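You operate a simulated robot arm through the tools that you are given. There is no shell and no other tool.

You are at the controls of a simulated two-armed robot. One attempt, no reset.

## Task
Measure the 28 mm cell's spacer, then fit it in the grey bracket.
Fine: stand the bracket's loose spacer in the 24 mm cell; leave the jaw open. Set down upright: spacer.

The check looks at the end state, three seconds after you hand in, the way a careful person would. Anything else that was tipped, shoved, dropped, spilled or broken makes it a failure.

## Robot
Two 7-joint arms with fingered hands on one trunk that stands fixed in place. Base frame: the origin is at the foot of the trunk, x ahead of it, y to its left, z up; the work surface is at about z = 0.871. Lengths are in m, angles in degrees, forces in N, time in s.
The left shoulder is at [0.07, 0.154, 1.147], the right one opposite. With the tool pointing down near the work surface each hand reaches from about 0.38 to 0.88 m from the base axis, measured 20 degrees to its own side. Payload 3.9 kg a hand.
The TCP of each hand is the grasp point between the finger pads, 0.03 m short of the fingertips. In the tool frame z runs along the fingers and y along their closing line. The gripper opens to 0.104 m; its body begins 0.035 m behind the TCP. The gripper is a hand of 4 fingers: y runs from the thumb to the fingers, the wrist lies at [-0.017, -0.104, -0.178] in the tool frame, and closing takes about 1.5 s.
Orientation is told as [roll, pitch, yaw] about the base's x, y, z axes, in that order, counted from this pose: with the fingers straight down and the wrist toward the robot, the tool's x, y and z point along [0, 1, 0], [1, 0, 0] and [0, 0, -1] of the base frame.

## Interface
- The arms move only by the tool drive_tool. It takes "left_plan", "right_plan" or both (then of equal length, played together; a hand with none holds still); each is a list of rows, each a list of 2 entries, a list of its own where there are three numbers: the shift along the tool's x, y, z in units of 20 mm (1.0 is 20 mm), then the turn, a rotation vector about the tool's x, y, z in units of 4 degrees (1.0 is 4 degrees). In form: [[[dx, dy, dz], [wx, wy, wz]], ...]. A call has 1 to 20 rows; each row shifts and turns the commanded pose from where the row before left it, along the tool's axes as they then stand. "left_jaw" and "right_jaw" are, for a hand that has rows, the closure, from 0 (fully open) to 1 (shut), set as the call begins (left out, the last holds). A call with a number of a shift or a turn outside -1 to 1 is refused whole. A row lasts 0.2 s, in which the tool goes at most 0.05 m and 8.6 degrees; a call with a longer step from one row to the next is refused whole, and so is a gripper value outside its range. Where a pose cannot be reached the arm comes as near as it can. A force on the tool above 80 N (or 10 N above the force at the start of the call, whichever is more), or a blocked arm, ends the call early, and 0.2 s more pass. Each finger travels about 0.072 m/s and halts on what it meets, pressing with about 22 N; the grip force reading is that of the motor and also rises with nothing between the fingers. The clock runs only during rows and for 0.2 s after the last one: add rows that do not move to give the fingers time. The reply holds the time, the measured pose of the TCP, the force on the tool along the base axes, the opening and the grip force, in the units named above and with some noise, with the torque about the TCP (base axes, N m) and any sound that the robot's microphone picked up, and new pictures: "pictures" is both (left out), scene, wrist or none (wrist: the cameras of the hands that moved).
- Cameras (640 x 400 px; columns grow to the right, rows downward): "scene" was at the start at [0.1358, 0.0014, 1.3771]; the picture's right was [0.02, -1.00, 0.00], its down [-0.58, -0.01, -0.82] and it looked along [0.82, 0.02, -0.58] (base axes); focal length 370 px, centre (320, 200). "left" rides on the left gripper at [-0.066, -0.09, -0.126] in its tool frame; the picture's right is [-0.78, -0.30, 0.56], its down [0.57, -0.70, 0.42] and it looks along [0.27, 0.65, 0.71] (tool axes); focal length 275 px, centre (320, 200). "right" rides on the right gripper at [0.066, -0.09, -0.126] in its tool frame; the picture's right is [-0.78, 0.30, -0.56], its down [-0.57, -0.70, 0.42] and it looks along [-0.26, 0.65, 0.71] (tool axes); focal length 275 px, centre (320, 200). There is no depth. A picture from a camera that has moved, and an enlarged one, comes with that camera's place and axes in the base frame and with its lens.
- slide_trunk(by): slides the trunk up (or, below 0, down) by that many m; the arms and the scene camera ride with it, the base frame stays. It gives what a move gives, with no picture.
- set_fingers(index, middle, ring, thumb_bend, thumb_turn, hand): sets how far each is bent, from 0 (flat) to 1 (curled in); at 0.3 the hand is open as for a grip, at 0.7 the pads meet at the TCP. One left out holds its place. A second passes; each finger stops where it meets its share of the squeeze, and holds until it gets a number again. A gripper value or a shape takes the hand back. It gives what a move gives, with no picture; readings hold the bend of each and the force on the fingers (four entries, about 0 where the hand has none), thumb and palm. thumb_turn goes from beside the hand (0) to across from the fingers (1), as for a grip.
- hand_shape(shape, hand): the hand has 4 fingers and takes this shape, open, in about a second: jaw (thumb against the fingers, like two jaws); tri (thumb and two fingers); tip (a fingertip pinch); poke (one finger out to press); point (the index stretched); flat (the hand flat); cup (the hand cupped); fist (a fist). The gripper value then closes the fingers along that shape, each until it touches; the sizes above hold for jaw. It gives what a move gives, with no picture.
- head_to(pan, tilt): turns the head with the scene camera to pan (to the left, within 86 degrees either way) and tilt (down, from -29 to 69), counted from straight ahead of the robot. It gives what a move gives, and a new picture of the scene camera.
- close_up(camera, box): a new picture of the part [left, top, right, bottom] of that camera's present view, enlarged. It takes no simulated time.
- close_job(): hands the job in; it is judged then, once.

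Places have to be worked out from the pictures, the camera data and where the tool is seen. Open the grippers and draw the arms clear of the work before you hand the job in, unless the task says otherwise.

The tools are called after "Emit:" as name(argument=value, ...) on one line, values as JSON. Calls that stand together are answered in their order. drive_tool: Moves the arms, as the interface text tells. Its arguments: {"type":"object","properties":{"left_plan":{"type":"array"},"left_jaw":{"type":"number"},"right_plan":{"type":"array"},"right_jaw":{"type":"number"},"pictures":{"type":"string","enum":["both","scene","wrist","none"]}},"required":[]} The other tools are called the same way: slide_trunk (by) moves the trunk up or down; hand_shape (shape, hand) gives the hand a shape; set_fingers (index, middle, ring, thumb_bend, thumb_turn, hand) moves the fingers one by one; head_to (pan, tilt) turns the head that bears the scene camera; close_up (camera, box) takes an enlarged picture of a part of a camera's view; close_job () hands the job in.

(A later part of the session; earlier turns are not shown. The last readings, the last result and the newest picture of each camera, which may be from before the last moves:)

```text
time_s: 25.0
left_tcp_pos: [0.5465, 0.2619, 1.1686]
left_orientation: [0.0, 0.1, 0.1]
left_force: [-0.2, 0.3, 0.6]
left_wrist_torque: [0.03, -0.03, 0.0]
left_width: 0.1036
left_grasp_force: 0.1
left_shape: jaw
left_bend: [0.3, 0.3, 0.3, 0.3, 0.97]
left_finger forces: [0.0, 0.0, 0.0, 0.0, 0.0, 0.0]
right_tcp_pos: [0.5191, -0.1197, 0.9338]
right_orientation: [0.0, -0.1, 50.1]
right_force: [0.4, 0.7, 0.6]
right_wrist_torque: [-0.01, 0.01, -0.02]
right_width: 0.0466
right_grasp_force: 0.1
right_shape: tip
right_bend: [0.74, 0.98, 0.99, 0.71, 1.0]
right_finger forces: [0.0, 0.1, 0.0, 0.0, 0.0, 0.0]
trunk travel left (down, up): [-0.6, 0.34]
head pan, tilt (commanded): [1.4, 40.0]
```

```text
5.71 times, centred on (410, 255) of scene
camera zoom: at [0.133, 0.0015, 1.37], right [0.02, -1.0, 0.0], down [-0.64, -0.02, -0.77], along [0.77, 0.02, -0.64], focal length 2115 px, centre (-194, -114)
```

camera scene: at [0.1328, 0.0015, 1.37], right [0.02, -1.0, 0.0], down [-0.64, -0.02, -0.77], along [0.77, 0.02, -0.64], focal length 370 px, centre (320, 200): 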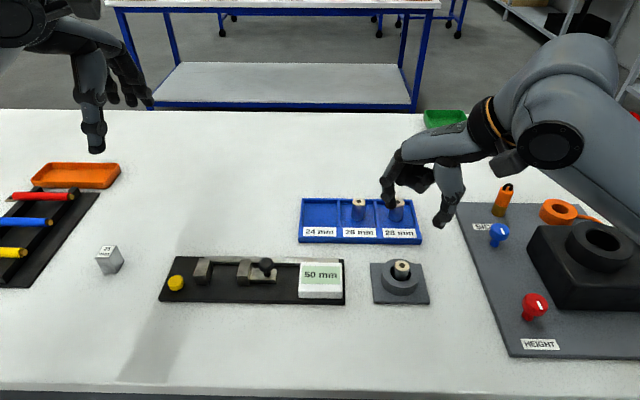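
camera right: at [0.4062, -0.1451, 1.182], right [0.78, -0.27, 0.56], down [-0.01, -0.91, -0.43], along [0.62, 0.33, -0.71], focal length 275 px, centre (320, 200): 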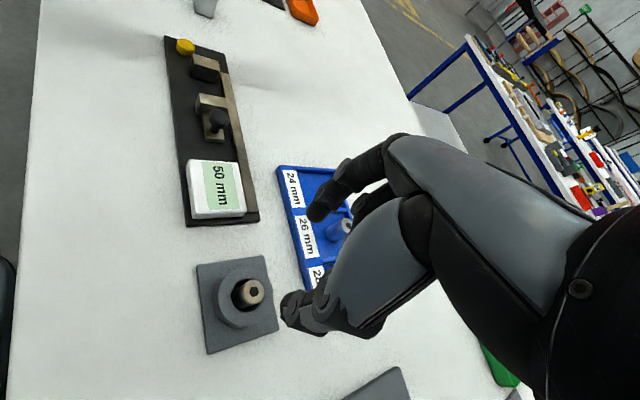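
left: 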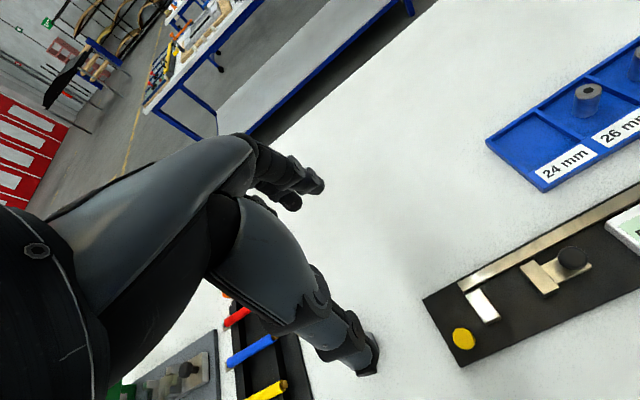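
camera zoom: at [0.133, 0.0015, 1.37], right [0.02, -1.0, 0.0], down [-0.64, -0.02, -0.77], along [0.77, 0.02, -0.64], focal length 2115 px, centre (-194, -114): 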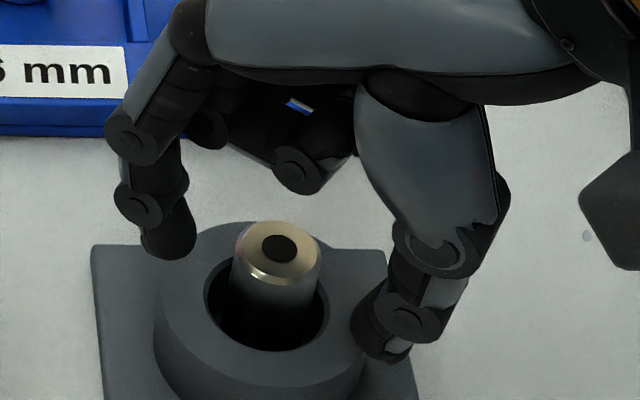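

Combining both views again, the spacer now stands upright against the far wall of the hole at about (0.527, -0.122), with its top at z ≈ 0.909, lower than I had assumed. I'll shift the open pinch over it and go 5 mm lower.

Emit:
drive_tool(right_plan=[[[-0.2, 0.08, 0], [0, 0, 0]], [[-0.185, 0.08, 0], [0, 0, 0]], [[0, 0, 0.15], [0, 0, 0]], [[0, 0, 0.1], [0, 0, 0]], [[0, 0, 0], [0, 0, 0]]], pictures="none")

Emit:
close_up(camera="right", box=[240, 170, 380, 310])

Emit:
close_up(camera="scene", box=[370, 220, 450, 290])

```text
time_s: 26.2
left_tcp_pos: [0.5478, 0.2611, 1.1677]
left_orientation: [0.0, 0.0, 0.0]
left_force: [-0.3, -0.6, -0.4]
left_wrist_torque: [0.03, -0.01, 0.0]
left_width: 0.104
left_grasp_force: 0.0
left_shape: jaw
left_bend: [0.3, 0.3, 0.3, 0.3, 0.97]
left_finger forces: [0.0, 0.0, 0.1, 0.0, 0.1, 0.0]
right_tcp_pos: [0.5272, -0.1207, 0.9291]
right_orientation: [0.0, 0.0, 50.0]
right_force: [0.2, -0.7, 0.1]
right_wrist_torque: [0.0, 0.0, 0.0]
right_width: 0.0465
right_grasp_force: 0.0
right_shape: tip
right_bend: [0.74, 0.98, 0.99, 0.71, 1.0]
right_finger forces: [0.1, 0.1, 0.0, 0.0, 0.0, 0.0]
trunk travel left (down, up): [-0.6, 0.34]
head pan, tilt (commanded): [1.4, 40.0]
```

```text
2.86 times, centred on (310, 240) of right
camera zoom: at [0.4178, -0.1484, 1.054], right [0.79, -0.27, 0.56], down [-0.01, -0.91, -0.42], along [0.62, 0.33, -0.71], focal length 786 px, centre (349, 86)
```

zoom: 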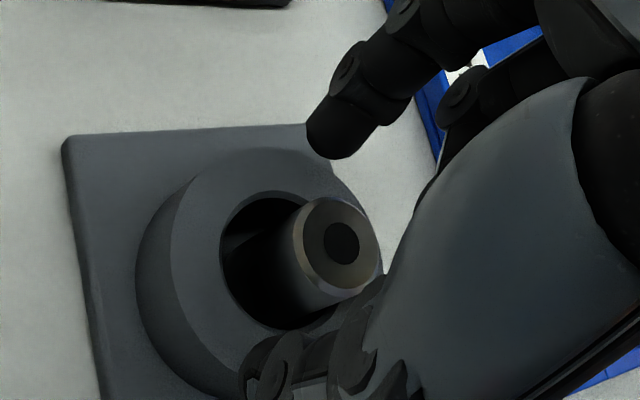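

```text
5.71 times, centred on (410, 255) of scene
camera zoom: at [0.1329, 0.0015, 1.37], right [0.02, -1.0, 0.0], down [-0.64, -0.02, -0.77], along [0.77, 0.02, -0.64], focal length 2115 px, centre (-194, -114)
```

zoom: 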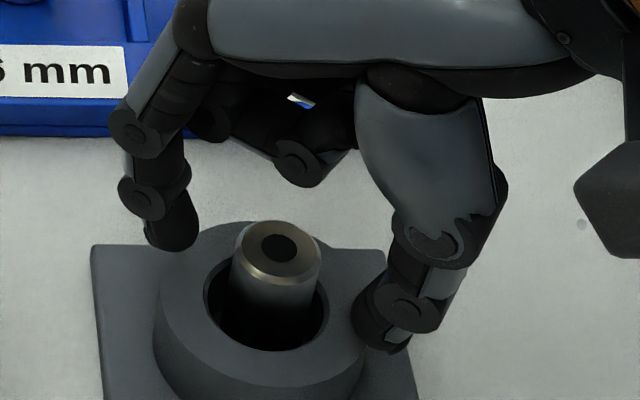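

The wrist view suggests the pinch line still sits about 4 mm on the near side of the spacer axis. I'll shift that far in tool -x and slightly in +y, then close until almost touching for another check.

Emit:
drive_tool(right_plan=[[[-0.2, 0.1, 0], [0, 0, 0]], [[0, 0, 0], [0, 0, 0]], [[0, 0, 0], [0, 0, 0]], [[0, 0, 0], [0, 0, 0]]], right_jaw=0.74, pictures="none")

Emit:
close_up(camera="right", box=[240, 170, 380, 310])

Emit:
close_up(camera="scene", box=[370, 220, 450, 290])

```text
time_s: 27.2
left_tcp_pos: [0.5468, 0.2623, 1.1672]
left_orientation: [0.0, 0.0, 0.0]
left_force: [0.0, -0.1, 0.3]
left_wrist_torque: [-0.04, 0.01, 0.0]
left_width: 0.1037
left_grasp_force: 0.1
left_shape: jaw
left_bend: [0.3, 0.3, 0.3, 0.3, 0.97]
left_finger forces: [0.0, 0.0, 0.1, 0.0, 0.1, 0.0]
right_tcp_pos: [0.5305, -0.1239, 0.9286]
right_orientation: [0.1, 0.0, 50.1]
right_force: [1.0, -0.1, -0.4]
right_wrist_torque: [-0.02, -0.01, -0.01]
right_width: 0.0275
right_grasp_force: 0.1
right_shape: tip
right_bend: [0.73, 0.98, 0.99, 0.74, 1.0]
right_finger forces: [0.1, 0.1, 0.0, 0.0, 0.1, 0.1]
trunk travel left (down, up): [-0.6, 0.34]
head pan, tilt (commanded): [1.4, 40.0]
```

```text
2.86 times, centred on (310, 240) of right
camera zoom: at [0.4225, -0.1496, 1.0539], right [0.79, -0.27, 0.56], down [-0.01, -0.91, -0.42], along [0.62, 0.33, -0.71], focal length 786 px, centre (349, 86)
```

zoom: 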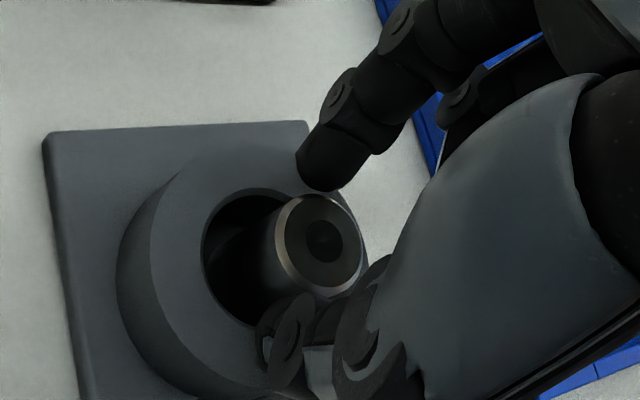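

```text
5.71 times, centred on (410, 255) of scene
camera zoom: at [0.133, 0.0015, 1.37], right [0.02, -1.0, 0.0], down [-0.64, -0.02, -0.77], along [0.77, 0.02, -0.64], focal length 2115 px, centre (-194, -114)
```

zoom: 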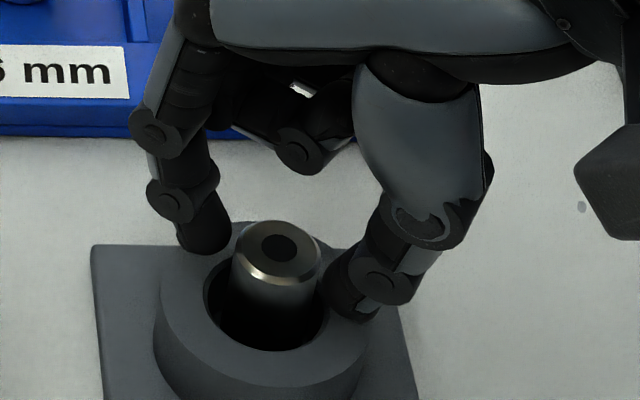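

Now both views show the pinch line passing through the spacer's axis, so I'll close.

Emit:
drive_tool(right_plan=[[[0, 0, 0], [0, 0, 0]], [[0, 0, 0], [0, 0, 0]], [[0, 0, 0], [0, 0, 0]], [[0, 0, 0], [0, 0, 0]], [[0, 0, 0], [0, 0, 0]]], right_jaw=0.95, pictures="none")

Emit:
close_up(camera="right", box=[240, 170, 380, 310])

Emit:
close_up(camera="scene", box=[370, 220, 450, 290])

```text
time_s: 28.4
left_tcp_pos: [0.547, 0.2625, 1.1677]
left_orientation: [-0.1, 0.0, 0.1]
left_force: [-0.4, 0.5, 0.0]
left_wrist_torque: [0.02, -0.02, 0.0]
left_width: 0.1037
left_grasp_force: 0.1
left_shape: jaw
left_bend: [0.3, 0.3, 0.3, 0.3, 0.97]
left_finger forces: [0.0, 0.0, 0.0, 0.0, 0.1, 0.1]
right_tcp_pos: [0.5298, -0.1229, 0.9288]
right_orientation: [0.0, 0.0, 50.1]
right_force: [-2.3, 1.1, 0.1]
right_wrist_torque: [0.05, 0.07, -0.02]
right_width: 0.0182
right_grasp_force: 21.8
right_shape: tip
right_bend: [0.72, 1.0, 1.0, 0.74, 1.0]
right_finger forces: [19.3, 0.0, 0.0, 0.0, 19.7, 0.1]
trunk travel left (down, up): [-0.6, 0.34]
head pan, tilt (commanded): [1.4, 40.0]
```

```text
2.86 times, centred on (310, 240) of right
camera zoom: at [0.4221, -0.1494, 1.054], right [0.79, -0.27, 0.56], down [-0.01, -0.91, -0.42], along [0.62, 0.33, -0.71], focal length 786 px, centre (349, 86)
```

zoom: 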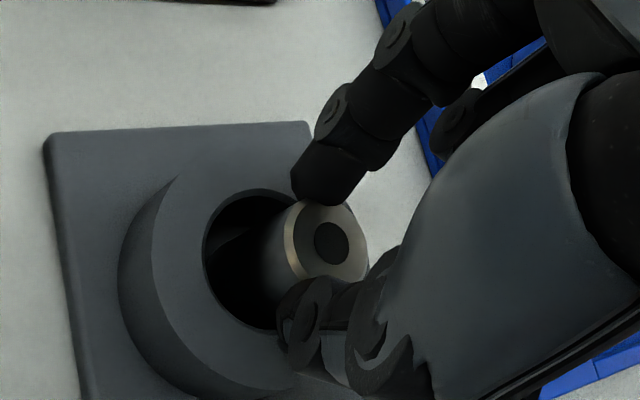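

```text
5.71 times, centred on (410, 255) of scene
camera zoom: at [0.1325, 0.0017, 1.37], right [0.02, -1.0, 0.0], down [-0.64, -0.02, -0.77], along [0.77, 0.02, -0.64], focal length 2115 px, centre (-194, -114)
```

zoom: 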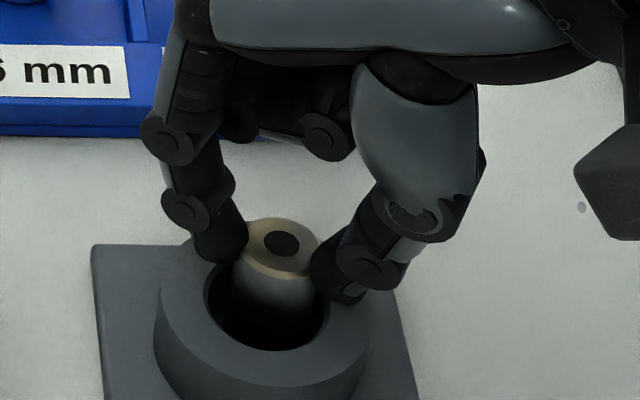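

Both the index and thumb read about 19 N on the spacer. I'll lift slowly by 12 mm and check that it comes along.

Emit:
drive_tool(right_plan=[[[0, 0, -0.15], [0, 0, 0]], [[0, 0, -0.15], [0, 0, 0]], [[0, 0, -0.15], [0, 0, 0]], [[0, 0, -0.15], [0, 0, 0]], [[0, 0, 0], [0, 0, 0]]], pictures="none")

Emit:
close_up(camera="right", box=[240, 170, 380, 310])

Emit:
close_up(camera="scene", box=[370, 220, 450, 290])

```text
time_s: 29.6
left_tcp_pos: [0.5462, 0.2611, 1.1669]
left_orientation: [-0.1, -0.1, 0.0]
left_force: [-0.6, -0.2, 0.7]
left_wrist_torque: [0.02, -0.01, 0.01]
left_width: 0.1039
left_grasp_force: 0.1
left_shape: jaw
left_bend: [0.3, 0.3, 0.3, 0.3, 0.97]
left_finger forces: [0.1, 0.0, 0.1, 0.0, 0.0, 0.0]
right_tcp_pos: [0.5309, -0.1235, 0.9411]
right_orientation: [0.0, 0.0, 50.0]
right_force: [-0.5, 1.2, -0.6]
right_wrist_torque: [0.05, 0.07, 0.02]
right_width: 0.0182
right_grasp_force: 22.4
right_shape: tip
right_bend: [0.72, 1.0, 1.0, 0.74, 1.0]
right_finger forces: [19.4, 0.1, 0.1, 0.0, 19.5, 0.1]
trunk travel left (down, up): [-0.6, 0.34]
head pan, tilt (commanded): [1.4, 40.0]
```

```text
2.86 times, centred on (310, 240) of right
camera zoom: at [0.4232, -0.1498, 1.0661], right [0.79, -0.27, 0.56], down [-0.01, -0.91, -0.42], along [0.62, 0.33, -0.71], focal length 786 px, centre (349, 86)
```

zoom: 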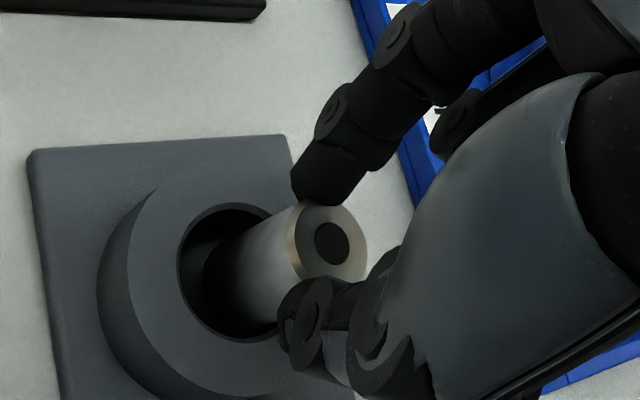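

```text
5.71 times, centred on (410, 255) of scene
camera zoom: at [0.1329, 0.0016, 1.37], right [0.02, -1.0, 0.0], down [-0.64, -0.02, -0.77], along [0.77, 0.02, -0.64], focal length 2115 px, centre (-194, -114)
```

zoom: 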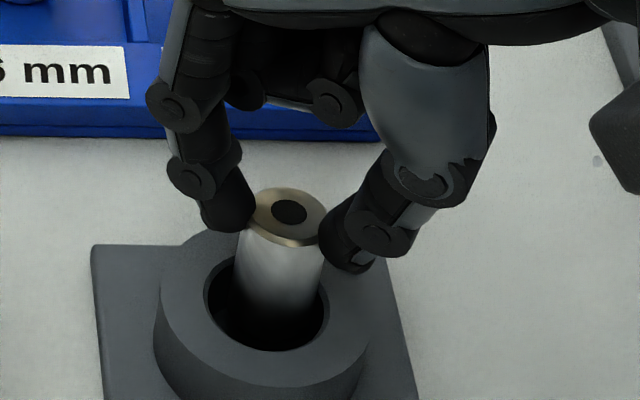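

The spacer is coming up with the hand. I'll lift it clear and check its tilt and length.

Emit:
drive_tool(right_plan=[[[0, 0, -0.6], [0, 0, 0]], [[0, 0, -0.6], [0, 0, 0]], [[0, 0, -0.6], [0, 0, 0]], [[0, 0, -0.6], [0, 0, 0]], [[0, 0, -0.6], [0, 0, 0]], [[0, 0, 0], [0, 0, 0]]], pictures="none")

Emit:
close_up(camera="right", box=[200, 130, 400, 330])

Emit:
close_up(camera="scene", box=[370, 190, 450, 290])

```text
time_s: 31.0
left_tcp_pos: [0.5473, 0.2609, 1.1682]
left_orientation: [0.1, 0.1, 0.0]
left_force: [0.2, -0.1, 0.6]
left_wrist_torque: [0.0, 0.0, 0.0]
left_width: 0.1036
left_grasp_force: 0.1
left_shape: jaw
left_bend: [0.3, 0.3, 0.3, 0.3, 0.97]
left_finger forces: [0.0, 0.0, 0.1, 0.0, 0.0, 0.0]
right_tcp_pos: [0.5333, -0.1238, 1.0009]
right_orientation: [0.1, 0.0, 50.1]
right_force: [-0.2, -0.4, -0.9]
right_wrist_torque: [0.0, 0.0, -0.03]
right_width: 0.0178
right_grasp_force: 22.1
right_shape: tip
right_bend: [0.72, 1.0, 1.0, 0.74, 1.0]
right_finger forces: [19.0, 0.0, 0.0, 0.1, 19.6, 0.1]
trunk travel left (down, up): [-0.6, 0.34]
head pan, tilt (commanded): [1.4, 40.0]
```

```text
2.00 times, centred on (300, 230) of right
camera zoom: at [0.4236, -0.1512, 1.1254], right [0.79, -0.27, 0.56], down [-0.01, -0.91, -0.42], along [0.62, 0.33, -0.71], focal length 551 px, centre (360, 140)
```

zoom: 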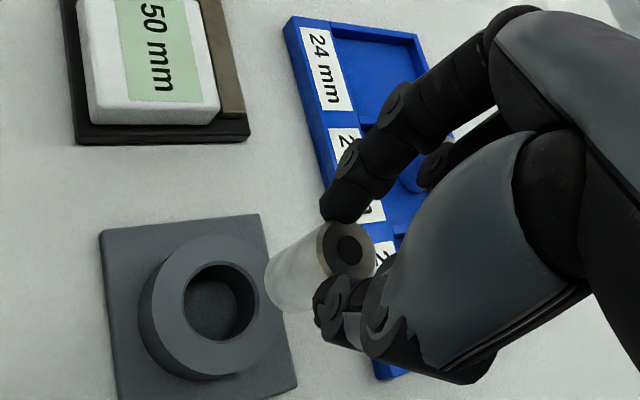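

```text
4.00 times, centred on (410, 240) of scene
camera zoom: at [0.133, 0.0014, 1.37], right [0.02, -1.0, 0.0], down [-0.64, -0.02, -0.77], along [0.77, 0.02, -0.64], focal length 1481 px, centre (-40, 40)
```

zoom: 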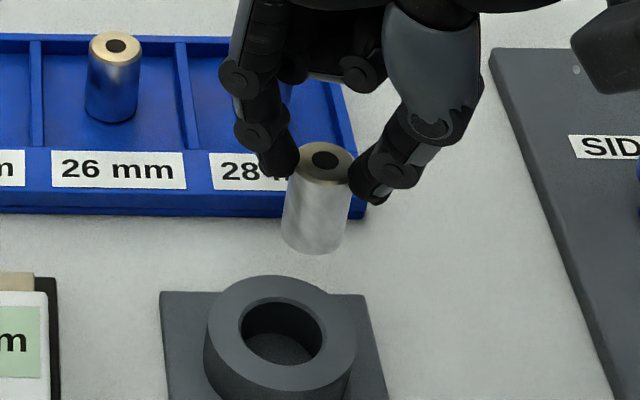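

The spacer is held nearly upright, with its bottom about 26 mm below the fingertips, and I estimate a height of about 38–40 mm. The empty 24 mm cell's centre works out to about (0.676, 0.0145), so I'll carry it over there at this height.

Emit:
drive_tool(right_plan=[[[-0.0964, 0.828, 0], [0, 0, 0]], [[-0.0964, 0.828, 0], [0, 0, 0]], [[-0.0964, 0.828, 0], [0, 0, 0]], [[-0.0964, 0.828, 0], [0, 0, 0]], [[-0.0964, 0.828, 0], [0, 0, 0]], [[-0.0964, 0.828, 0], [0, 0, 0]], [[-0.0964, 0.828, 0], [0, 0, 0]], [[-0.0964, 0.828, 0], [0, 0, 0]], [[-0.0964, 0.828, 0], [0, 0, 0]], [[-0.0964, 0.828, 0], [0, 0, 0]], [[-0.0964, 0.828, 0], [0, 0, 0]], [[-0.0964, 0.828, 0], [0, 0, 0]], [[0, 0, 0], [0, 0, 0]]], pictures="none")

Emit:
close_up(camera="right", box=[180, 130, 400, 330])

Emit:
close_up(camera="scene", box=[280, 150, 440, 250])

```text
time_s: 33.8
left_tcp_pos: [0.5477, 0.2612, 1.1681]
left_orientation: [-0.1, -0.1, 0.1]
left_force: [0.6, -0.3, -1.0]
left_wrist_torque: [0.02, -0.01, 0.01]
left_width: 0.1037
left_grasp_force: 0.2
left_shape: jaw
left_bend: [0.3, 0.3, 0.3, 0.3, 0.97]
left_finger forces: [0.0, 0.0, 0.0, 0.0, 0.0, 0.0]
right_tcp_pos: [0.6771, 0.0131, 1.0007]
right_orientation: [0.0, 0.0, 49.9]
right_force: [0.0, 0.6, -1.3]
right_wrist_torque: [0.01, -0.01, 0.0]
right_width: 0.0179
right_grasp_force: 21.9
right_shape: tip
right_bend: [0.72, 1.0, 1.0, 0.74, 1.0]
right_finger forces: [18.8, 0.1, 0.1, 0.0, 19.7, 0.1]
trunk travel left (down, up): [-0.6, 0.34]
head pan, tilt (commanded): [1.4, 40.0]
```

```text
2.00 times, centred on (290, 230) of right
camera zoom: at [0.5686, -0.0124, 1.1264], right [0.79, -0.27, 0.56], down [-0.01, -0.91, -0.43], along [0.62, 0.33, -0.71], focal length 551 px, centre (380, 140)
```

zoom: 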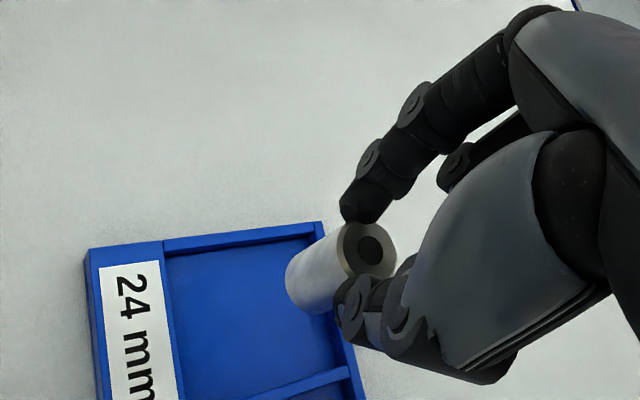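

```text
4.00 times, centred on (360, 200) of scene
camera zoom: at [0.1328, 0.0011, 1.37], right [0.02, -1.0, 0.0], down [-0.64, -0.02, -0.77], along [0.77, 0.02, -0.64], focal length 1481 px, centre (160, 200)
```

zoom: 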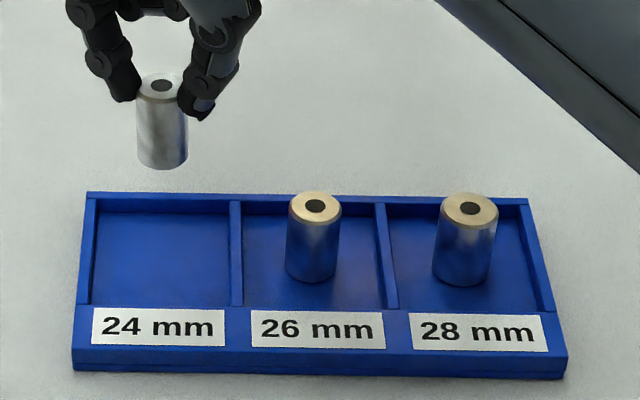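

The held spacer is centred over the 24 mm cell to within a couple of millimetres. I'll lower it 54 mm and look before the final approach.

Emit:
drive_tool(right_plan=[[[-0.03, 0.03, 0.54], [0, 0, 0]], [[0, 0, 0.54], [0, 0, 0]], [[0, 0, 0.54], [0, 0, 0]], [[0, 0, 0.54], [0, 0, 0]], [[0, 0, 0.54], [0, 0, 0]], [[0, 0, 0], [0, 0, 0]]], pictures="none")

Emit:
close_up(camera="right", box=[180, 130, 400, 330])

Emit:
close_up(camera="scene", box=[280, 160, 420, 250])

```text
time_s: 35.2
left_tcp_pos: [0.5456, 0.2619, 1.167]
left_orientation: [0.0, 0.0, 0.0]
left_force: [-0.8, 0.6, -0.2]
left_wrist_torque: [0.0, 0.04, 0.04]
left_width: 0.1038
left_grasp_force: 0.1
left_shape: jaw
left_bend: [0.3, 0.3, 0.3, 0.3, 0.97]
left_finger forces: [0.0, 0.0, 0.0, 0.1, 0.1, 0.1]
right_tcp_pos: [0.6772, 0.0143, 0.9463]
right_orientation: [0.1, 0.1, 50.0]
right_force: [0.2, 0.1, 0.2]
right_wrist_torque: [-0.03, -0.02, -0.01]
right_width: 0.018
right_grasp_force: 22.9
right_shape: tip
right_bend: [0.72, 1.0, 1.0, 0.74, 1.0]
right_finger forces: [19.1, 0.0, 0.0, 0.0, 19.6, 0.0]
trunk travel left (down, up): [-0.6, 0.34]
head pan, tilt (commanded): [1.4, 40.0]
```

```text
2.00 times, centred on (290, 230) of right
camera zoom: at [0.5689, -0.012, 1.071], right [0.78, -0.27, 0.56], down [-0.01, -0.91, -0.42], along [0.62, 0.33, -0.71], focal length 551 px, centre (380, 140)
```

zoom: 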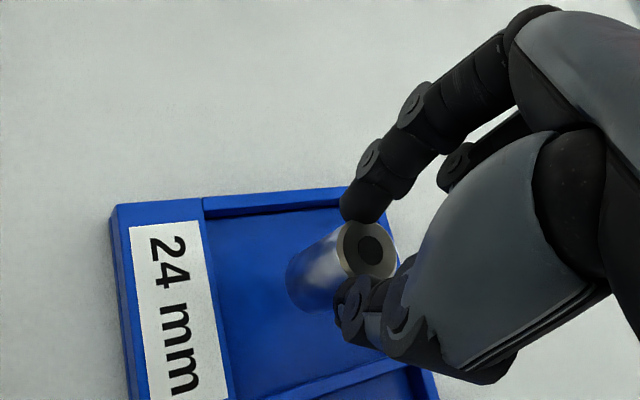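

```text
4.44 times, centred on (350, 205) of scene
camera zoom: at [0.133, 0.0017, 1.37], right [0.02, -1.0, 0.0], down [-0.64, -0.02, -0.77], along [0.77, 0.02, -0.64], focal length 1645 px, centre (187, 178)
```

zoom: 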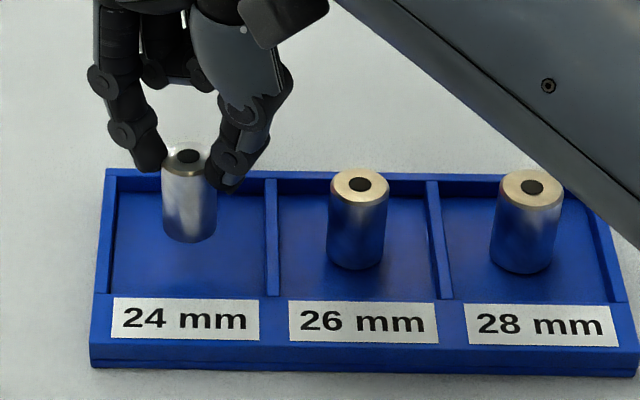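

Compared with the 26 mm spacer beside it, this one has about 13 mm left to go. I'll lower it gently in small steps and watch the force.

Emit:
drive_tool(right_plan=[[[0, 0, 0.1], [0, 0, 0]], [[0, 0, 0.1], [0, 0, 0]], [[0, 0, 0.1], [0, 0, 0]], [[0, 0, 0.1], [0, 0, 0]], [[0, 0, 0.1], [0, 0, 0]], [[0, 0, 0], [0, 0, 0]]], pictures="none")

Emit:
drive_tool(right_plan=[[[0, 0, 0.06], [0, 0, 0]], [[0, 0, 0.06], [0, 0, 0]], [[0, 0, 0], [0, 0, 0]]], pictures="none")

Emit:
close_up(camera="scene", box=[280, 160, 420, 250])

```text
time_s: 36.6
left_tcp_pos: [0.5463, 0.2628, 1.1669]
left_orientation: [0.0, 0.0, -0.1]
left_force: [0.3, -0.2, 0.6]
left_wrist_torque: [-0.02, 0.01, -0.02]
left_width: 0.1036
left_grasp_force: 0.1
left_shape: jaw
left_bend: [0.3, 0.3, 0.3, 0.3, 0.97]
left_finger forces: [0.1, 0.0, 0.0, 0.0, 0.0, 0.0]
right_tcp_pos: [0.6786, 0.0132, 0.9363]
right_orientation: [0.0, 0.0, 50.0]
right_force: [-0.3, 0.3, 0.4]
right_wrist_torque: [0.03, 0.01, 0.0]
right_width: 0.0177
right_grasp_force: 22.2
right_shape: tip
right_bend: [0.72, 1.0, 1.0, 0.74, 1.0]
right_finger forces: [19.2, 0.0, 0.1, 0.0, 19.6, 0.1]
trunk travel left (down, up): [-0.6, 0.34]
head pan, tilt (commanded): [1.4, 40.0]
```

```text
time_s: 37.4
left_tcp_pos: [0.5478, 0.2624, 1.1683]
left_orientation: [0.0, 0.0, 0.1]
left_force: [0.7, -0.1, -0.5]
left_wrist_torque: [0.03, -0.02, -0.05]
left_width: 0.1036
left_grasp_force: 0.1
left_shape: jaw
left_bend: [0.3, 0.3, 0.3, 0.3, 0.97]
left_finger forces: [0.1, 0.0, 0.0, 0.0, 0.0, 0.0]
right_tcp_pos: [0.6781, 0.0137, 0.935]
right_orientation: [0.0, 0.0, 50.1]
right_force: [-0.1, 0.7, -0.9]
right_wrist_torque: [0.02, -0.02, 0.04]
right_width: 0.0181
right_grasp_force: 22.3
right_shape: tip
right_bend: [0.72, 1.0, 1.0, 0.74, 1.0]
right_finger forces: [19.1, 0.0, 0.1, 0.0, 19.5, 0.0]
trunk travel left (down, up): [-0.6, 0.34]
head pan, tilt (commanded): [1.4, 40.0]
```

```text
4.44 times, centred on (350, 205) of scene
camera zoom: at [0.133, 0.0016, 1.37], right [0.02, -1.0, 0.0], down [-0.64, -0.02, -0.77], along [0.77, 0.02, -0.64], focal length 1645 px, centre (187, 178)
```

zoom: 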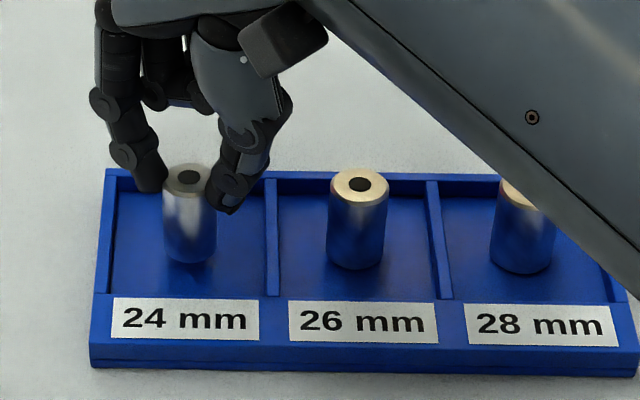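

It's about 2–3 mm above the floor. I want to check that the forearm is clear of the other things before I finish lowering.

Emit:
drive_tool(right_plan=[[[0, 0, 0.05], [0, 0, 0]], [[0, 0, 0], [0, 0, 0]]], pictures="scene")

```text
time_s: 38.0
left_tcp_pos: [0.5477, 0.262, 1.1676]
left_orientation: [0.1, 0.0, 0.0]
left_force: [-0.2, -0.3, -0.1]
left_wrist_torque: [-0.01, -0.02, 0.02]
left_width: 0.1036
left_grasp_force: 0.0
left_shape: jaw
left_bend: [0.3, 0.3, 0.3, 0.3, 0.97]
left_finger forces: [0.0, 0.1, 0.1, 0.1, 0.0, 0.0]
right_tcp_pos: [0.6776, 0.0131, 0.9332]
right_orientation: [0.0, 0.0, 49.9]
right_force: [0.1, 0.9, -0.5]
right_wrist_torque: [0.0, 0.01, -0.01]
right_width: 0.018
right_grasp_force: 22.4
right_shape: tip
right_bend: [0.72, 1.0, 1.0, 0.74, 1.0]
right_finger forces: [19.0, 0.2, 0.0, 0.1, 19.5, 0.1]
trunk travel left (down, up): [-0.6, 0.34]
head pan, tilt (commanded): [1.4, 40.0]
camera scene: at [0.133, 0.0015, 1.37], right [0.02, -1.0, 0.0], down [-0.64, -0.02, -0.77], along [0.77, 0.02, -0.64], focal length 370 px, centre (320, 200)
```

scene: 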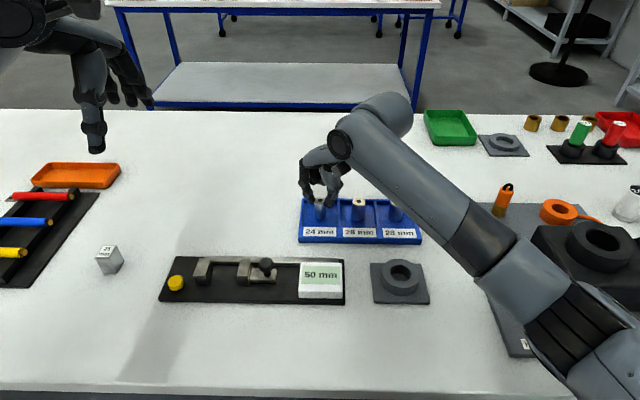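

The forearm is well above everything. I'll keep lowering 1 mm at a time, watching for contact force.

Emit:
drive_tool(right_plan=[[[0, 0, 0.05], [0, 0, 0]], [[0, 0, 0.05], [0, 0, 0]], [[0, 0, 0], [0, 0, 0]]], pictures="none")

Emit:
close_up(camera="scene", box=[280, 160, 420, 250])

```text
time_s: 38.8
left_tcp_pos: [0.5479, 0.2618, 1.1678]
left_orientation: [0.0, 0.0, 0.0]
left_force: [0.4, 0.5, 0.0]
left_wrist_torque: [-0.01, 0.03, 0.0]
left_width: 0.1037
left_grasp_force: 0.1
left_shape: jaw
left_bend: [0.3, 0.3, 0.3, 0.3, 0.97]
left_finger forces: [0.1, 0.0, 0.0, 0.1, 0.1, 0.0]
right_tcp_pos: [0.6773, 0.0147, 0.9327]
right_orientation: [0.0, -0.1, 49.9]
right_force: [-0.3, 0.4, -1.0]
right_wrist_torque: [-0.03, -0.01, 0.01]
right_width: 0.0179
right_grasp_force: 21.7
right_shape: tip
right_bend: [0.72, 1.0, 1.0, 0.74, 1.0]
right_finger forces: [19.1, 0.0, 0.1, 0.1, 19.7, 0.0]
trunk travel left (down, up): [-0.6, 0.34]
head pan, tilt (commanded): [1.4, 40.0]
```

```text
4.44 times, centred on (350, 205) of scene
camera zoom: at [0.133, 0.0016, 1.37], right [0.02, -1.0, 0.0], down [-0.64, -0.02, -0.77], along [0.77, 0.02, -0.64], focal length 1645 px, centre (187, 178)
```

zoom: 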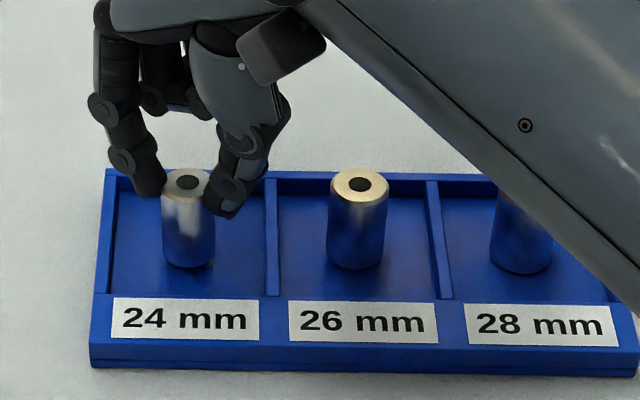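

The tops are nearly level now. I'll go down another millimetre or so to find the contact.

Emit:
drive_tool(right_plan=[[[0, 0, 0.05], [0, 0, 0]], [[0, 0, 0], [0, 0, 0]]], pictures="none")

Emit:
drive_tool(right_plan=[[[0, 0, 0.05], [0, 0, 0]], [[0, 0, 0], [0, 0, 0]]], pictures="none")

Emit:
close_up(camera="scene", box=[280, 160, 420, 250])

```text
time_s: 39.4
left_tcp_pos: [0.5465, 0.2623, 1.1663]
left_orientation: [0.0, 0.0, -0.1]
left_force: [0.0, 0.2, 0.2]
left_wrist_torque: [0.02, 0.05, 0.0]
left_width: 0.1036
left_grasp_force: 0.1
left_shape: jaw
left_bend: [0.3, 0.3, 0.3, 0.3, 0.97]
left_finger forces: [0.1, 0.0, 0.0, 0.0, 0.1, 0.0]
right_tcp_pos: [0.677, 0.0144, 0.9295]
right_orientation: [0.0, 0.0, 50.0]
right_force: [0.4, -0.6, -0.8]
right_wrist_torque: [-0.02, -0.02, -0.02]
right_width: 0.0177
right_grasp_force: 22.2
right_shape: tip
right_bend: [0.72, 1.0, 1.0, 0.74, 1.0]
right_finger forces: [19.1, 0.0, 0.1, 0.1, 19.6, 0.0]
trunk travel left (down, up): [-0.6, 0.34]
head pan, tilt (commanded): [1.4, 40.0]
```

```text
time_s: 40.0
left_tcp_pos: [0.5471, 0.2611, 1.168]
left_orientation: [0.1, 0.0, 0.0]
left_force: [-0.2, 0.2, 0.1]
left_wrist_torque: [-0.03, 0.03, 0.0]
left_width: 0.1035
left_grasp_force: 0.2
left_shape: jaw
left_bend: [0.3, 0.3, 0.3, 0.3, 0.97]
left_finger forces: [0.1, 0.0, 0.0, 0.0, 0.0, 0.0]
right_tcp_pos: [0.6776, 0.0127, 0.9292]
right_orientation: [0.2, 0.0, 50.1]
right_force: [0.0, -0.9, -0.5]
right_wrist_torque: [0.0, -0.01, 0.03]
right_width: 0.018
right_grasp_force: 22.0
right_shape: tip
right_bend: [0.72, 1.0, 1.0, 0.74, 1.0]
right_finger forces: [19.0, 0.1, 0.0, 0.0, 19.6, 0.1]
trunk travel left (down, up): [-0.6, 0.34]
head pan, tilt (commanded): [1.4, 40.0]
```

```text
4.44 times, centred on (350, 205) of scene
camera zoom: at [0.133, 0.0016, 1.37], right [0.02, -1.0, 0.0], down [-0.64, -0.02, -0.77], along [0.77, 0.02, -0.64], focal length 1645 px, centre (187, 178)
```

zoom: 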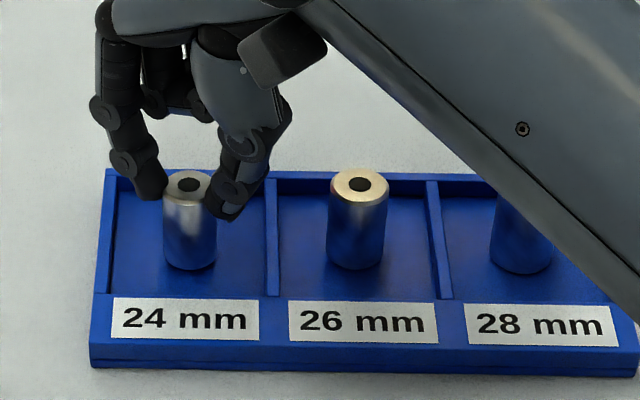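

There's still no contact force, so I'll keep going in half-millimetre steps.

Emit:
drive_tool(right_plan=[[[0, 0, 0.03], [0, 0, 0]], [[0, 0, 0.03], [0, 0, 0]], [[0, 0, 0], [0, 0, 0]]], pictures="none")

Emit:
drive_tool(right_plan=[[[0, 0, 0.03], [0, 0, 0]], [[0, 0, 0.02], [0, 0, 0]], [[0, 0, 0], [0, 0, 0]]], pictures="none")

Emit:
close_up(camera="scene", box=[290, 170, 370, 230])

```text
time_s: 40.8
left_tcp_pos: [0.5477, 0.2625, 1.1674]
left_orientation: [0.0, 0.0, -0.1]
left_force: [-0.7, 0.0, 0.6]
left_wrist_torque: [0.0, 0.01, -0.01]
left_width: 0.1038
left_grasp_force: 0.0
left_shape: jaw
left_bend: [0.3, 0.3, 0.3, 0.3, 0.97]
left_finger forces: [0.0, 0.1, 0.0, 0.0, 0.0, 0.0]
right_tcp_pos: [0.6773, 0.014, 0.9278]
right_orientation: [0.0, 0.0, 50.0]
right_force: [0.0, 0.0, -0.5]
right_wrist_torque: [0.03, 0.0, 0.03]
right_width: 0.0181
right_grasp_force: 22.4
right_shape: tip
right_bend: [0.72, 1.0, 1.0, 0.74, 1.0]
right_finger forces: [19.0, 0.0, 0.0, 0.0, 19.6, 0.0]
trunk travel left (down, up): [-0.6, 0.34]
head pan, tilt (commanded): [1.4, 40.0]
```

```text
time_s: 41.6
left_tcp_pos: [0.5476, 0.262, 1.1674]
left_orientation: [0.1, 0.1, 0.0]
left_force: [0.3, -1.1, -0.5]
left_wrist_torque: [-0.03, 0.02, 0.04]
left_width: 0.1038
left_grasp_force: 0.1
left_shape: jaw
left_bend: [0.3, 0.3, 0.3, 0.3, 0.97]
left_finger forces: [0.0, 0.0, 0.0, 0.0, 0.0, 0.0]
right_tcp_pos: [0.6785, 0.0136, 0.9279]
right_orientation: [0.0, -0.1, 49.9]
right_force: [-0.9, -0.1, -0.4]
right_wrist_torque: [0.01, -0.01, -0.03]
right_width: 0.0179
right_grasp_force: 22.0
right_shape: tip
right_bend: [0.72, 1.0, 1.0, 0.74, 1.0]
right_finger forces: [19.0, 0.0, 0.0, 0.0, 19.6, 0.0]
trunk travel left (down, up): [-0.6, 0.34]
head pan, tilt (commanded): [1.4, 40.0]
```

```text
6.67 times, centred on (330, 200) of scene
camera zoom: at [0.133, 0.0016, 1.37], right [0.02, -1.0, 0.0], down [-0.64, -0.02, -0.77], along [0.77, 0.02, -0.64], focal length 2468 px, centre (253, 200)
```

zoom: 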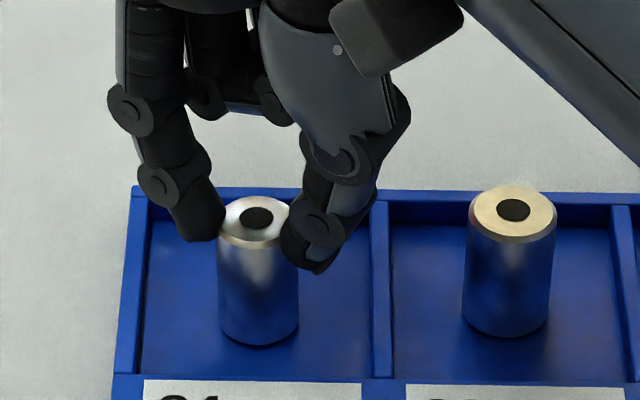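

There's a contact shadow right under the spacer now. I'll go on in half-millimetre steps until the force shows it.

Emit:
drive_tool(right_plan=[[[0, 0, 0.03], [0, 0, 0]], [[0, 0, 0.02], [0, 0, 0]], [[0, 0, 0], [0, 0, 0]]], pictures="none")

Emit:
drive_tool(right_plan=[[[0, 0, 0.03], [0, 0, 0]], [[0, 0, 0.02], [0, 0, 0]], [[0, 0, 0], [0, 0, 0]]], pictures="none")

Emit:
close_up(camera="scene", box=[290, 170, 370, 230])

```text
time_s: 42.4
left_tcp_pos: [0.5485, 0.2609, 1.1674]
left_orientation: [0.0, 0.0, 0.0]
left_force: [-0.1, -0.1, 0.0]
left_wrist_torque: [0.0, -0.01, 0.02]
left_width: 0.1035
left_grasp_force: 0.0
left_shape: jaw
left_bend: [0.3, 0.3, 0.3, 0.3, 0.97]
left_finger forces: [0.1, 0.0, 0.0, 0.0, 0.0, 0.0]
right_tcp_pos: [0.6786, 0.0146, 0.9263]
right_orientation: [0.0, 0.0, 50.0]
right_force: [0.4, 0.6, 1.3]
right_wrist_torque: [0.0, -0.01, -0.01]
right_width: 0.0179
right_grasp_force: 22.3
right_shape: tip
right_bend: [0.72, 1.0, 1.0, 0.74, 1.0]
right_finger forces: [19.2, 0.0, 0.0, 0.0, 20.0, 0.0]
trunk travel left (down, up): [-0.6, 0.34]
head pan, tilt (commanded): [1.4, 40.0]
```

```text
time_s: 43.2
left_tcp_pos: [0.5461, 0.262, 1.1678]
left_orientation: [0.1, 0.0, -0.1]
left_force: [-0.8, -0.6, 0.0]
left_wrist_torque: [-0.02, -0.01, 0.03]
left_width: 0.1039
left_grasp_force: 0.0
left_shape: jaw
left_bend: [0.3, 0.3, 0.3, 0.3, 0.97]
left_finger forces: [0.0, 0.1, 0.2, 0.0, 0.1, 0.1]
right_tcp_pos: [0.6773, 0.0141, 0.9253]
right_orientation: [0.0, -0.1, 50.0]
right_force: [-0.6, -0.6, 4.0]
right_wrist_torque: [0.08, 0.0, 0.03]
right_width: 0.018
right_grasp_force: 22.0
right_shape: tip
right_bend: [0.72, 1.0, 1.0, 0.74, 1.0]
right_finger forces: [19.8, 0.1, 0.1, 0.1, 20.3, 0.0]
trunk travel left (down, up): [-0.6, 0.34]
head pan, tilt (commanded): [1.4, 40.0]
```

```text
6.67 times, centred on (330, 200) of scene
camera zoom: at [0.1322, 0.0016, 1.3701], right [0.02, -1.0, 0.0], down [-0.64, -0.02, -0.77], along [0.77, 0.02, -0.64], focal length 2468 px, centre (253, 200)
```

zoom: 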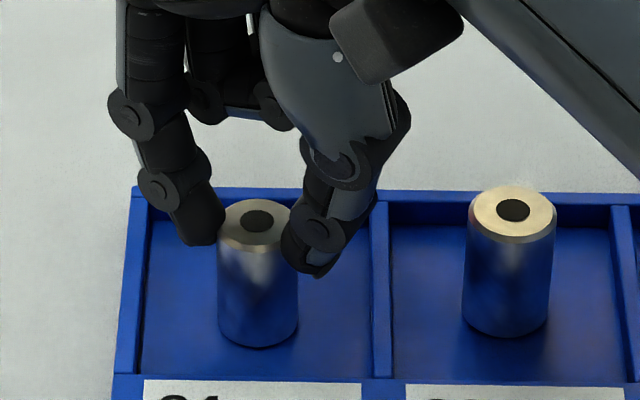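

There's contact at 4 N upward. I'll release, opening to about 47 mm, and check that it stands.

Emit:
drive_tool(right_plan=[[[0, 0, 0], [0, 0, 0]], [[0, 0, 0], [0, 0, 0]], [[0, 0, 0], [0, 0, 0]], [[0, 0, 0], [0, 0, 0]]], right_jaw=0.55, pictures="none")

Emit:
close_up(camera="scene", box=[290, 170, 370, 230])

Emit:
close_up(camera="right", box=[200, 150, 400, 330])

```text
time_s: 44.2
left_tcp_pos: [0.5474, 0.261, 1.1678]
left_orientation: [0.0, 0.1, -0.1]
left_force: [0.7, 0.6, -0.1]
left_wrist_torque: [-0.01, -0.01, 0.04]
left_width: 0.1037
left_grasp_force: 0.0
left_shape: jaw
left_bend: [0.3, 0.3, 0.3, 0.3, 0.97]
left_finger forces: [0.0, 0.0, 0.0, 0.0, 0.1, 0.0]
right_tcp_pos: [0.6776, 0.0132, 0.9258]
right_orientation: [0.1, -0.1, 50.0]
right_force: [0.0, -0.2, -0.1]
right_wrist_torque: [0.0, 0.0, 0.02]
right_width: 0.0463
right_grasp_force: 0.1
right_shape: tip
right_bend: [0.74, 0.98, 0.99, 0.71, 1.0]
right_finger forces: [0.0, 0.1, 0.0, 0.1, 0.1, 0.0]
trunk travel left (down, up): [-0.6, 0.34]
head pan, tilt (commanded): [1.4, 40.0]
```

```text
6.67 times, centred on (330, 200) of scene
camera zoom: at [0.1331, 0.0016, 1.37], right [0.02, -1.0, 0.0], down [-0.64, -0.02, -0.77], along [0.77, 0.02, -0.64], focal length 2468 px, centre (253, 200)
```

zoom: 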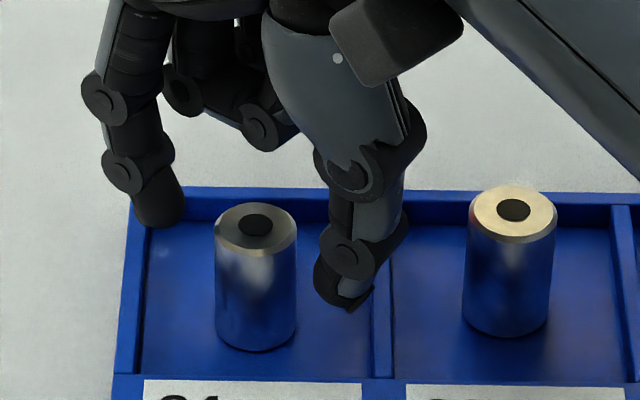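

```text
2.22 times, centred on (300, 240) of right
camera zoom: at [0.569, -0.0123, 1.0499], right [0.79, -0.27, 0.56], down [-0.01, -0.91, -0.42], along [0.62, 0.33, -0.71], focal length 612 px, centre (364, 111)
```

zoom: 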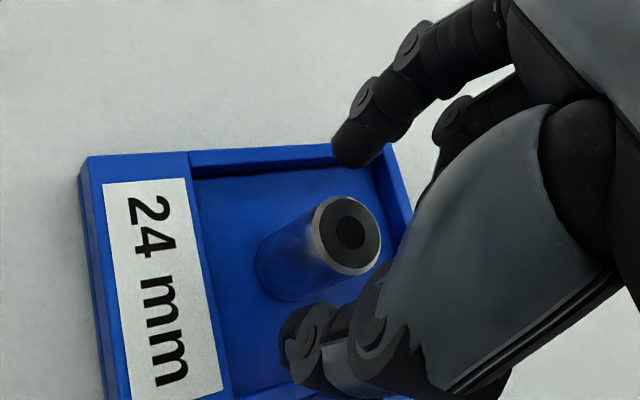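

The 24 mm spacer stands upright in its cell. I'll raise the hand, turn it to yaw 0 so the pinch runs along x (which the gauge will need), and move over to the 28 mm spacer.

Emit:
drive_tool(right_plan=[[[0, 0, -0.3], [0, 0, 0]], [[0, 0, -0.8], [0, 0, 0]], [[0, 0, -1], [0, 0, 0]], [[0, 0, -1], [0, 0, 0]], [[0, 0, -0.9], [0, 0, 0]], [[0, 0, 0], [0, 0, 1]], [[0, 0, 0], [0, 0, 1]], [[0, 0, 0], [0, 0, 1]], [[0, 0, 0], [0, 0, 1]], [[0, 0, 0], [0, 0, 1]], [[0, 0, 0], [0, 0, 1]], [[0, 0, 0], [0, 0, 1]], [[0, 0, 0], [0, 0, 1]], [[0, 0, 0], [0, 0, 1]], [[0, 0, 0], [0, 0, 1]], [[0, 0, 0], [0, 0, 1]], [[0, 0, 0], [0, 0, 1]], [[0, 0, 0], [0, 0, 0.5]], [[0, 0, 0], [0, 0, 0]]], pictures="scene")

Emit:
drive_tool(right_plan=[[[-0.92, 0.05, 0], [0, 0, 0]], [[-0.92, 0.05, 0], [0, 0, 0]], [[-0.92, 0.05, 0], [0, 0, 0]], [[-0.92, 0.05, 0], [0, 0, 0]], [[-0.92, 0.05, 0], [0, 0, 0]], [[-0.92, 0.05, 0], [0, 0, 0]], [[-0.92, 0.05, 0], [0, 0, 0]], [[-0.92, 0.02, 0], [0, 0, 0]], [[0, 0, 0], [0, 0, 0]]], right_jaw=0.5, pictures="both")

```text
time_s: 48.2
left_tcp_pos: [0.5463, 0.2608, 1.1672]
left_orientation: [0.0, 0.0, 0.1]
left_force: [-0.1, 0.1, -0.4]
left_wrist_torque: [0.0, 0.02, 0.02]
left_width: 0.1038
left_grasp_force: 0.1
left_shape: jaw
left_bend: [0.3, 0.3, 0.3, 0.3, 0.97]
left_finger forces: [0.1, 0.0, 0.1, 0.0, 0.0, 0.0]
right_tcp_pos: [0.6783, 0.0137, 1.0062]
right_orientation: [0.0, 0.0, 0.0]
right_force: [-0.1, 0.0, -0.8]
right_wrist_torque: [0.0, 0.05, 0.01]
right_width: 0.0467
right_grasp_force: 0.0
right_shape: tip
right_bend: [0.74, 0.98, 0.99, 0.71, 1.0]
right_finger forces: [0.0, 0.0, 0.0, 0.0, 0.0, 0.0]
trunk travel left (down, up): [-0.6, 0.34]
head pan, tilt (commanded): [1.4, 40.0]
camera scene: at [0.133, 0.0015, 1.37], right [0.02, -1.0, 0.0], down [-0.64, -0.02, -0.77], along [0.77, 0.02, -0.64], focal length 370 px, centre (320, 200)
```

scene: 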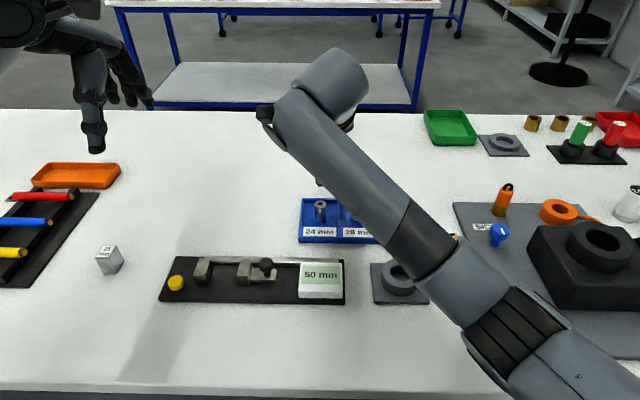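

```text
time_s: 50.2
left_tcp_pos: [0.5466, 0.2619, 1.1672]
left_orientation: [-0.1, 0.0, 0.0]
left_force: [-0.1, 0.1, -0.6]
left_wrist_torque: [0.01, -0.01, 0.0]
left_width: 0.1039
left_grasp_force: 0.1
left_shape: jaw
left_bend: [0.3, 0.3, 0.3, 0.3, 0.97]
left_finger forces: [0.0, 0.0, 0.0, 0.1, 0.1, 0.0]
right_tcp_pos: [0.6837, -0.1337, 1.0065]
right_orientation: [0.0, -0.1, 0.0]
right_force: [-0.8, 0.3, -0.1]
right_wrist_torque: [0.0, 0.01, 0.01]
right_width: 0.0517
right_grasp_force: 0.0
right_shape: tip
right_bend: [0.73, 0.98, 0.99, 0.69, 1.0]
right_finger forces: [0.1, 0.0, 0.1, 0.0, 0.0, 0.1]
trunk travel left (down, up): [-0.6, 0.34]
head pan, tilt (commanded): [1.4, 40.0]
camera scene: at [0.133, 0.002, 1.37], right [0.02, -1.0, 0.0], down [-0.64, -0.02, -0.77], along [0.77, 0.02, -0.64], focal length 370 px, centre (320, 200)
camera right: at [0.5949, -0.0672, 1.1319], right [0.3, -0.78, 0.56], down [-0.7, -0.57, -0.42], along [0.65, -0.26, -0.71], focal length 275 px, centre (320, 200)
```

scene: 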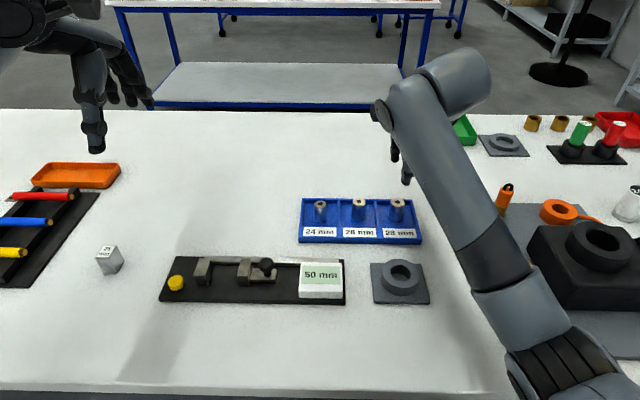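
right: 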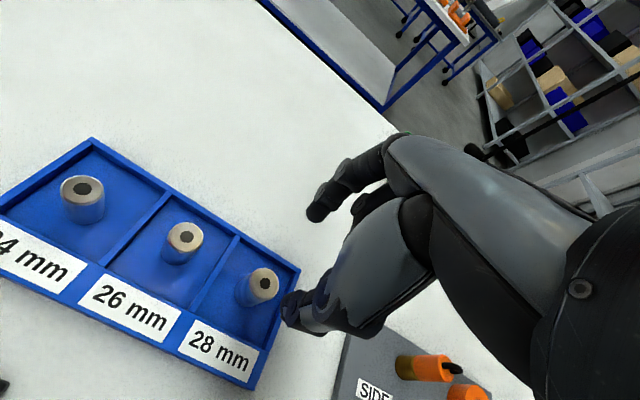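

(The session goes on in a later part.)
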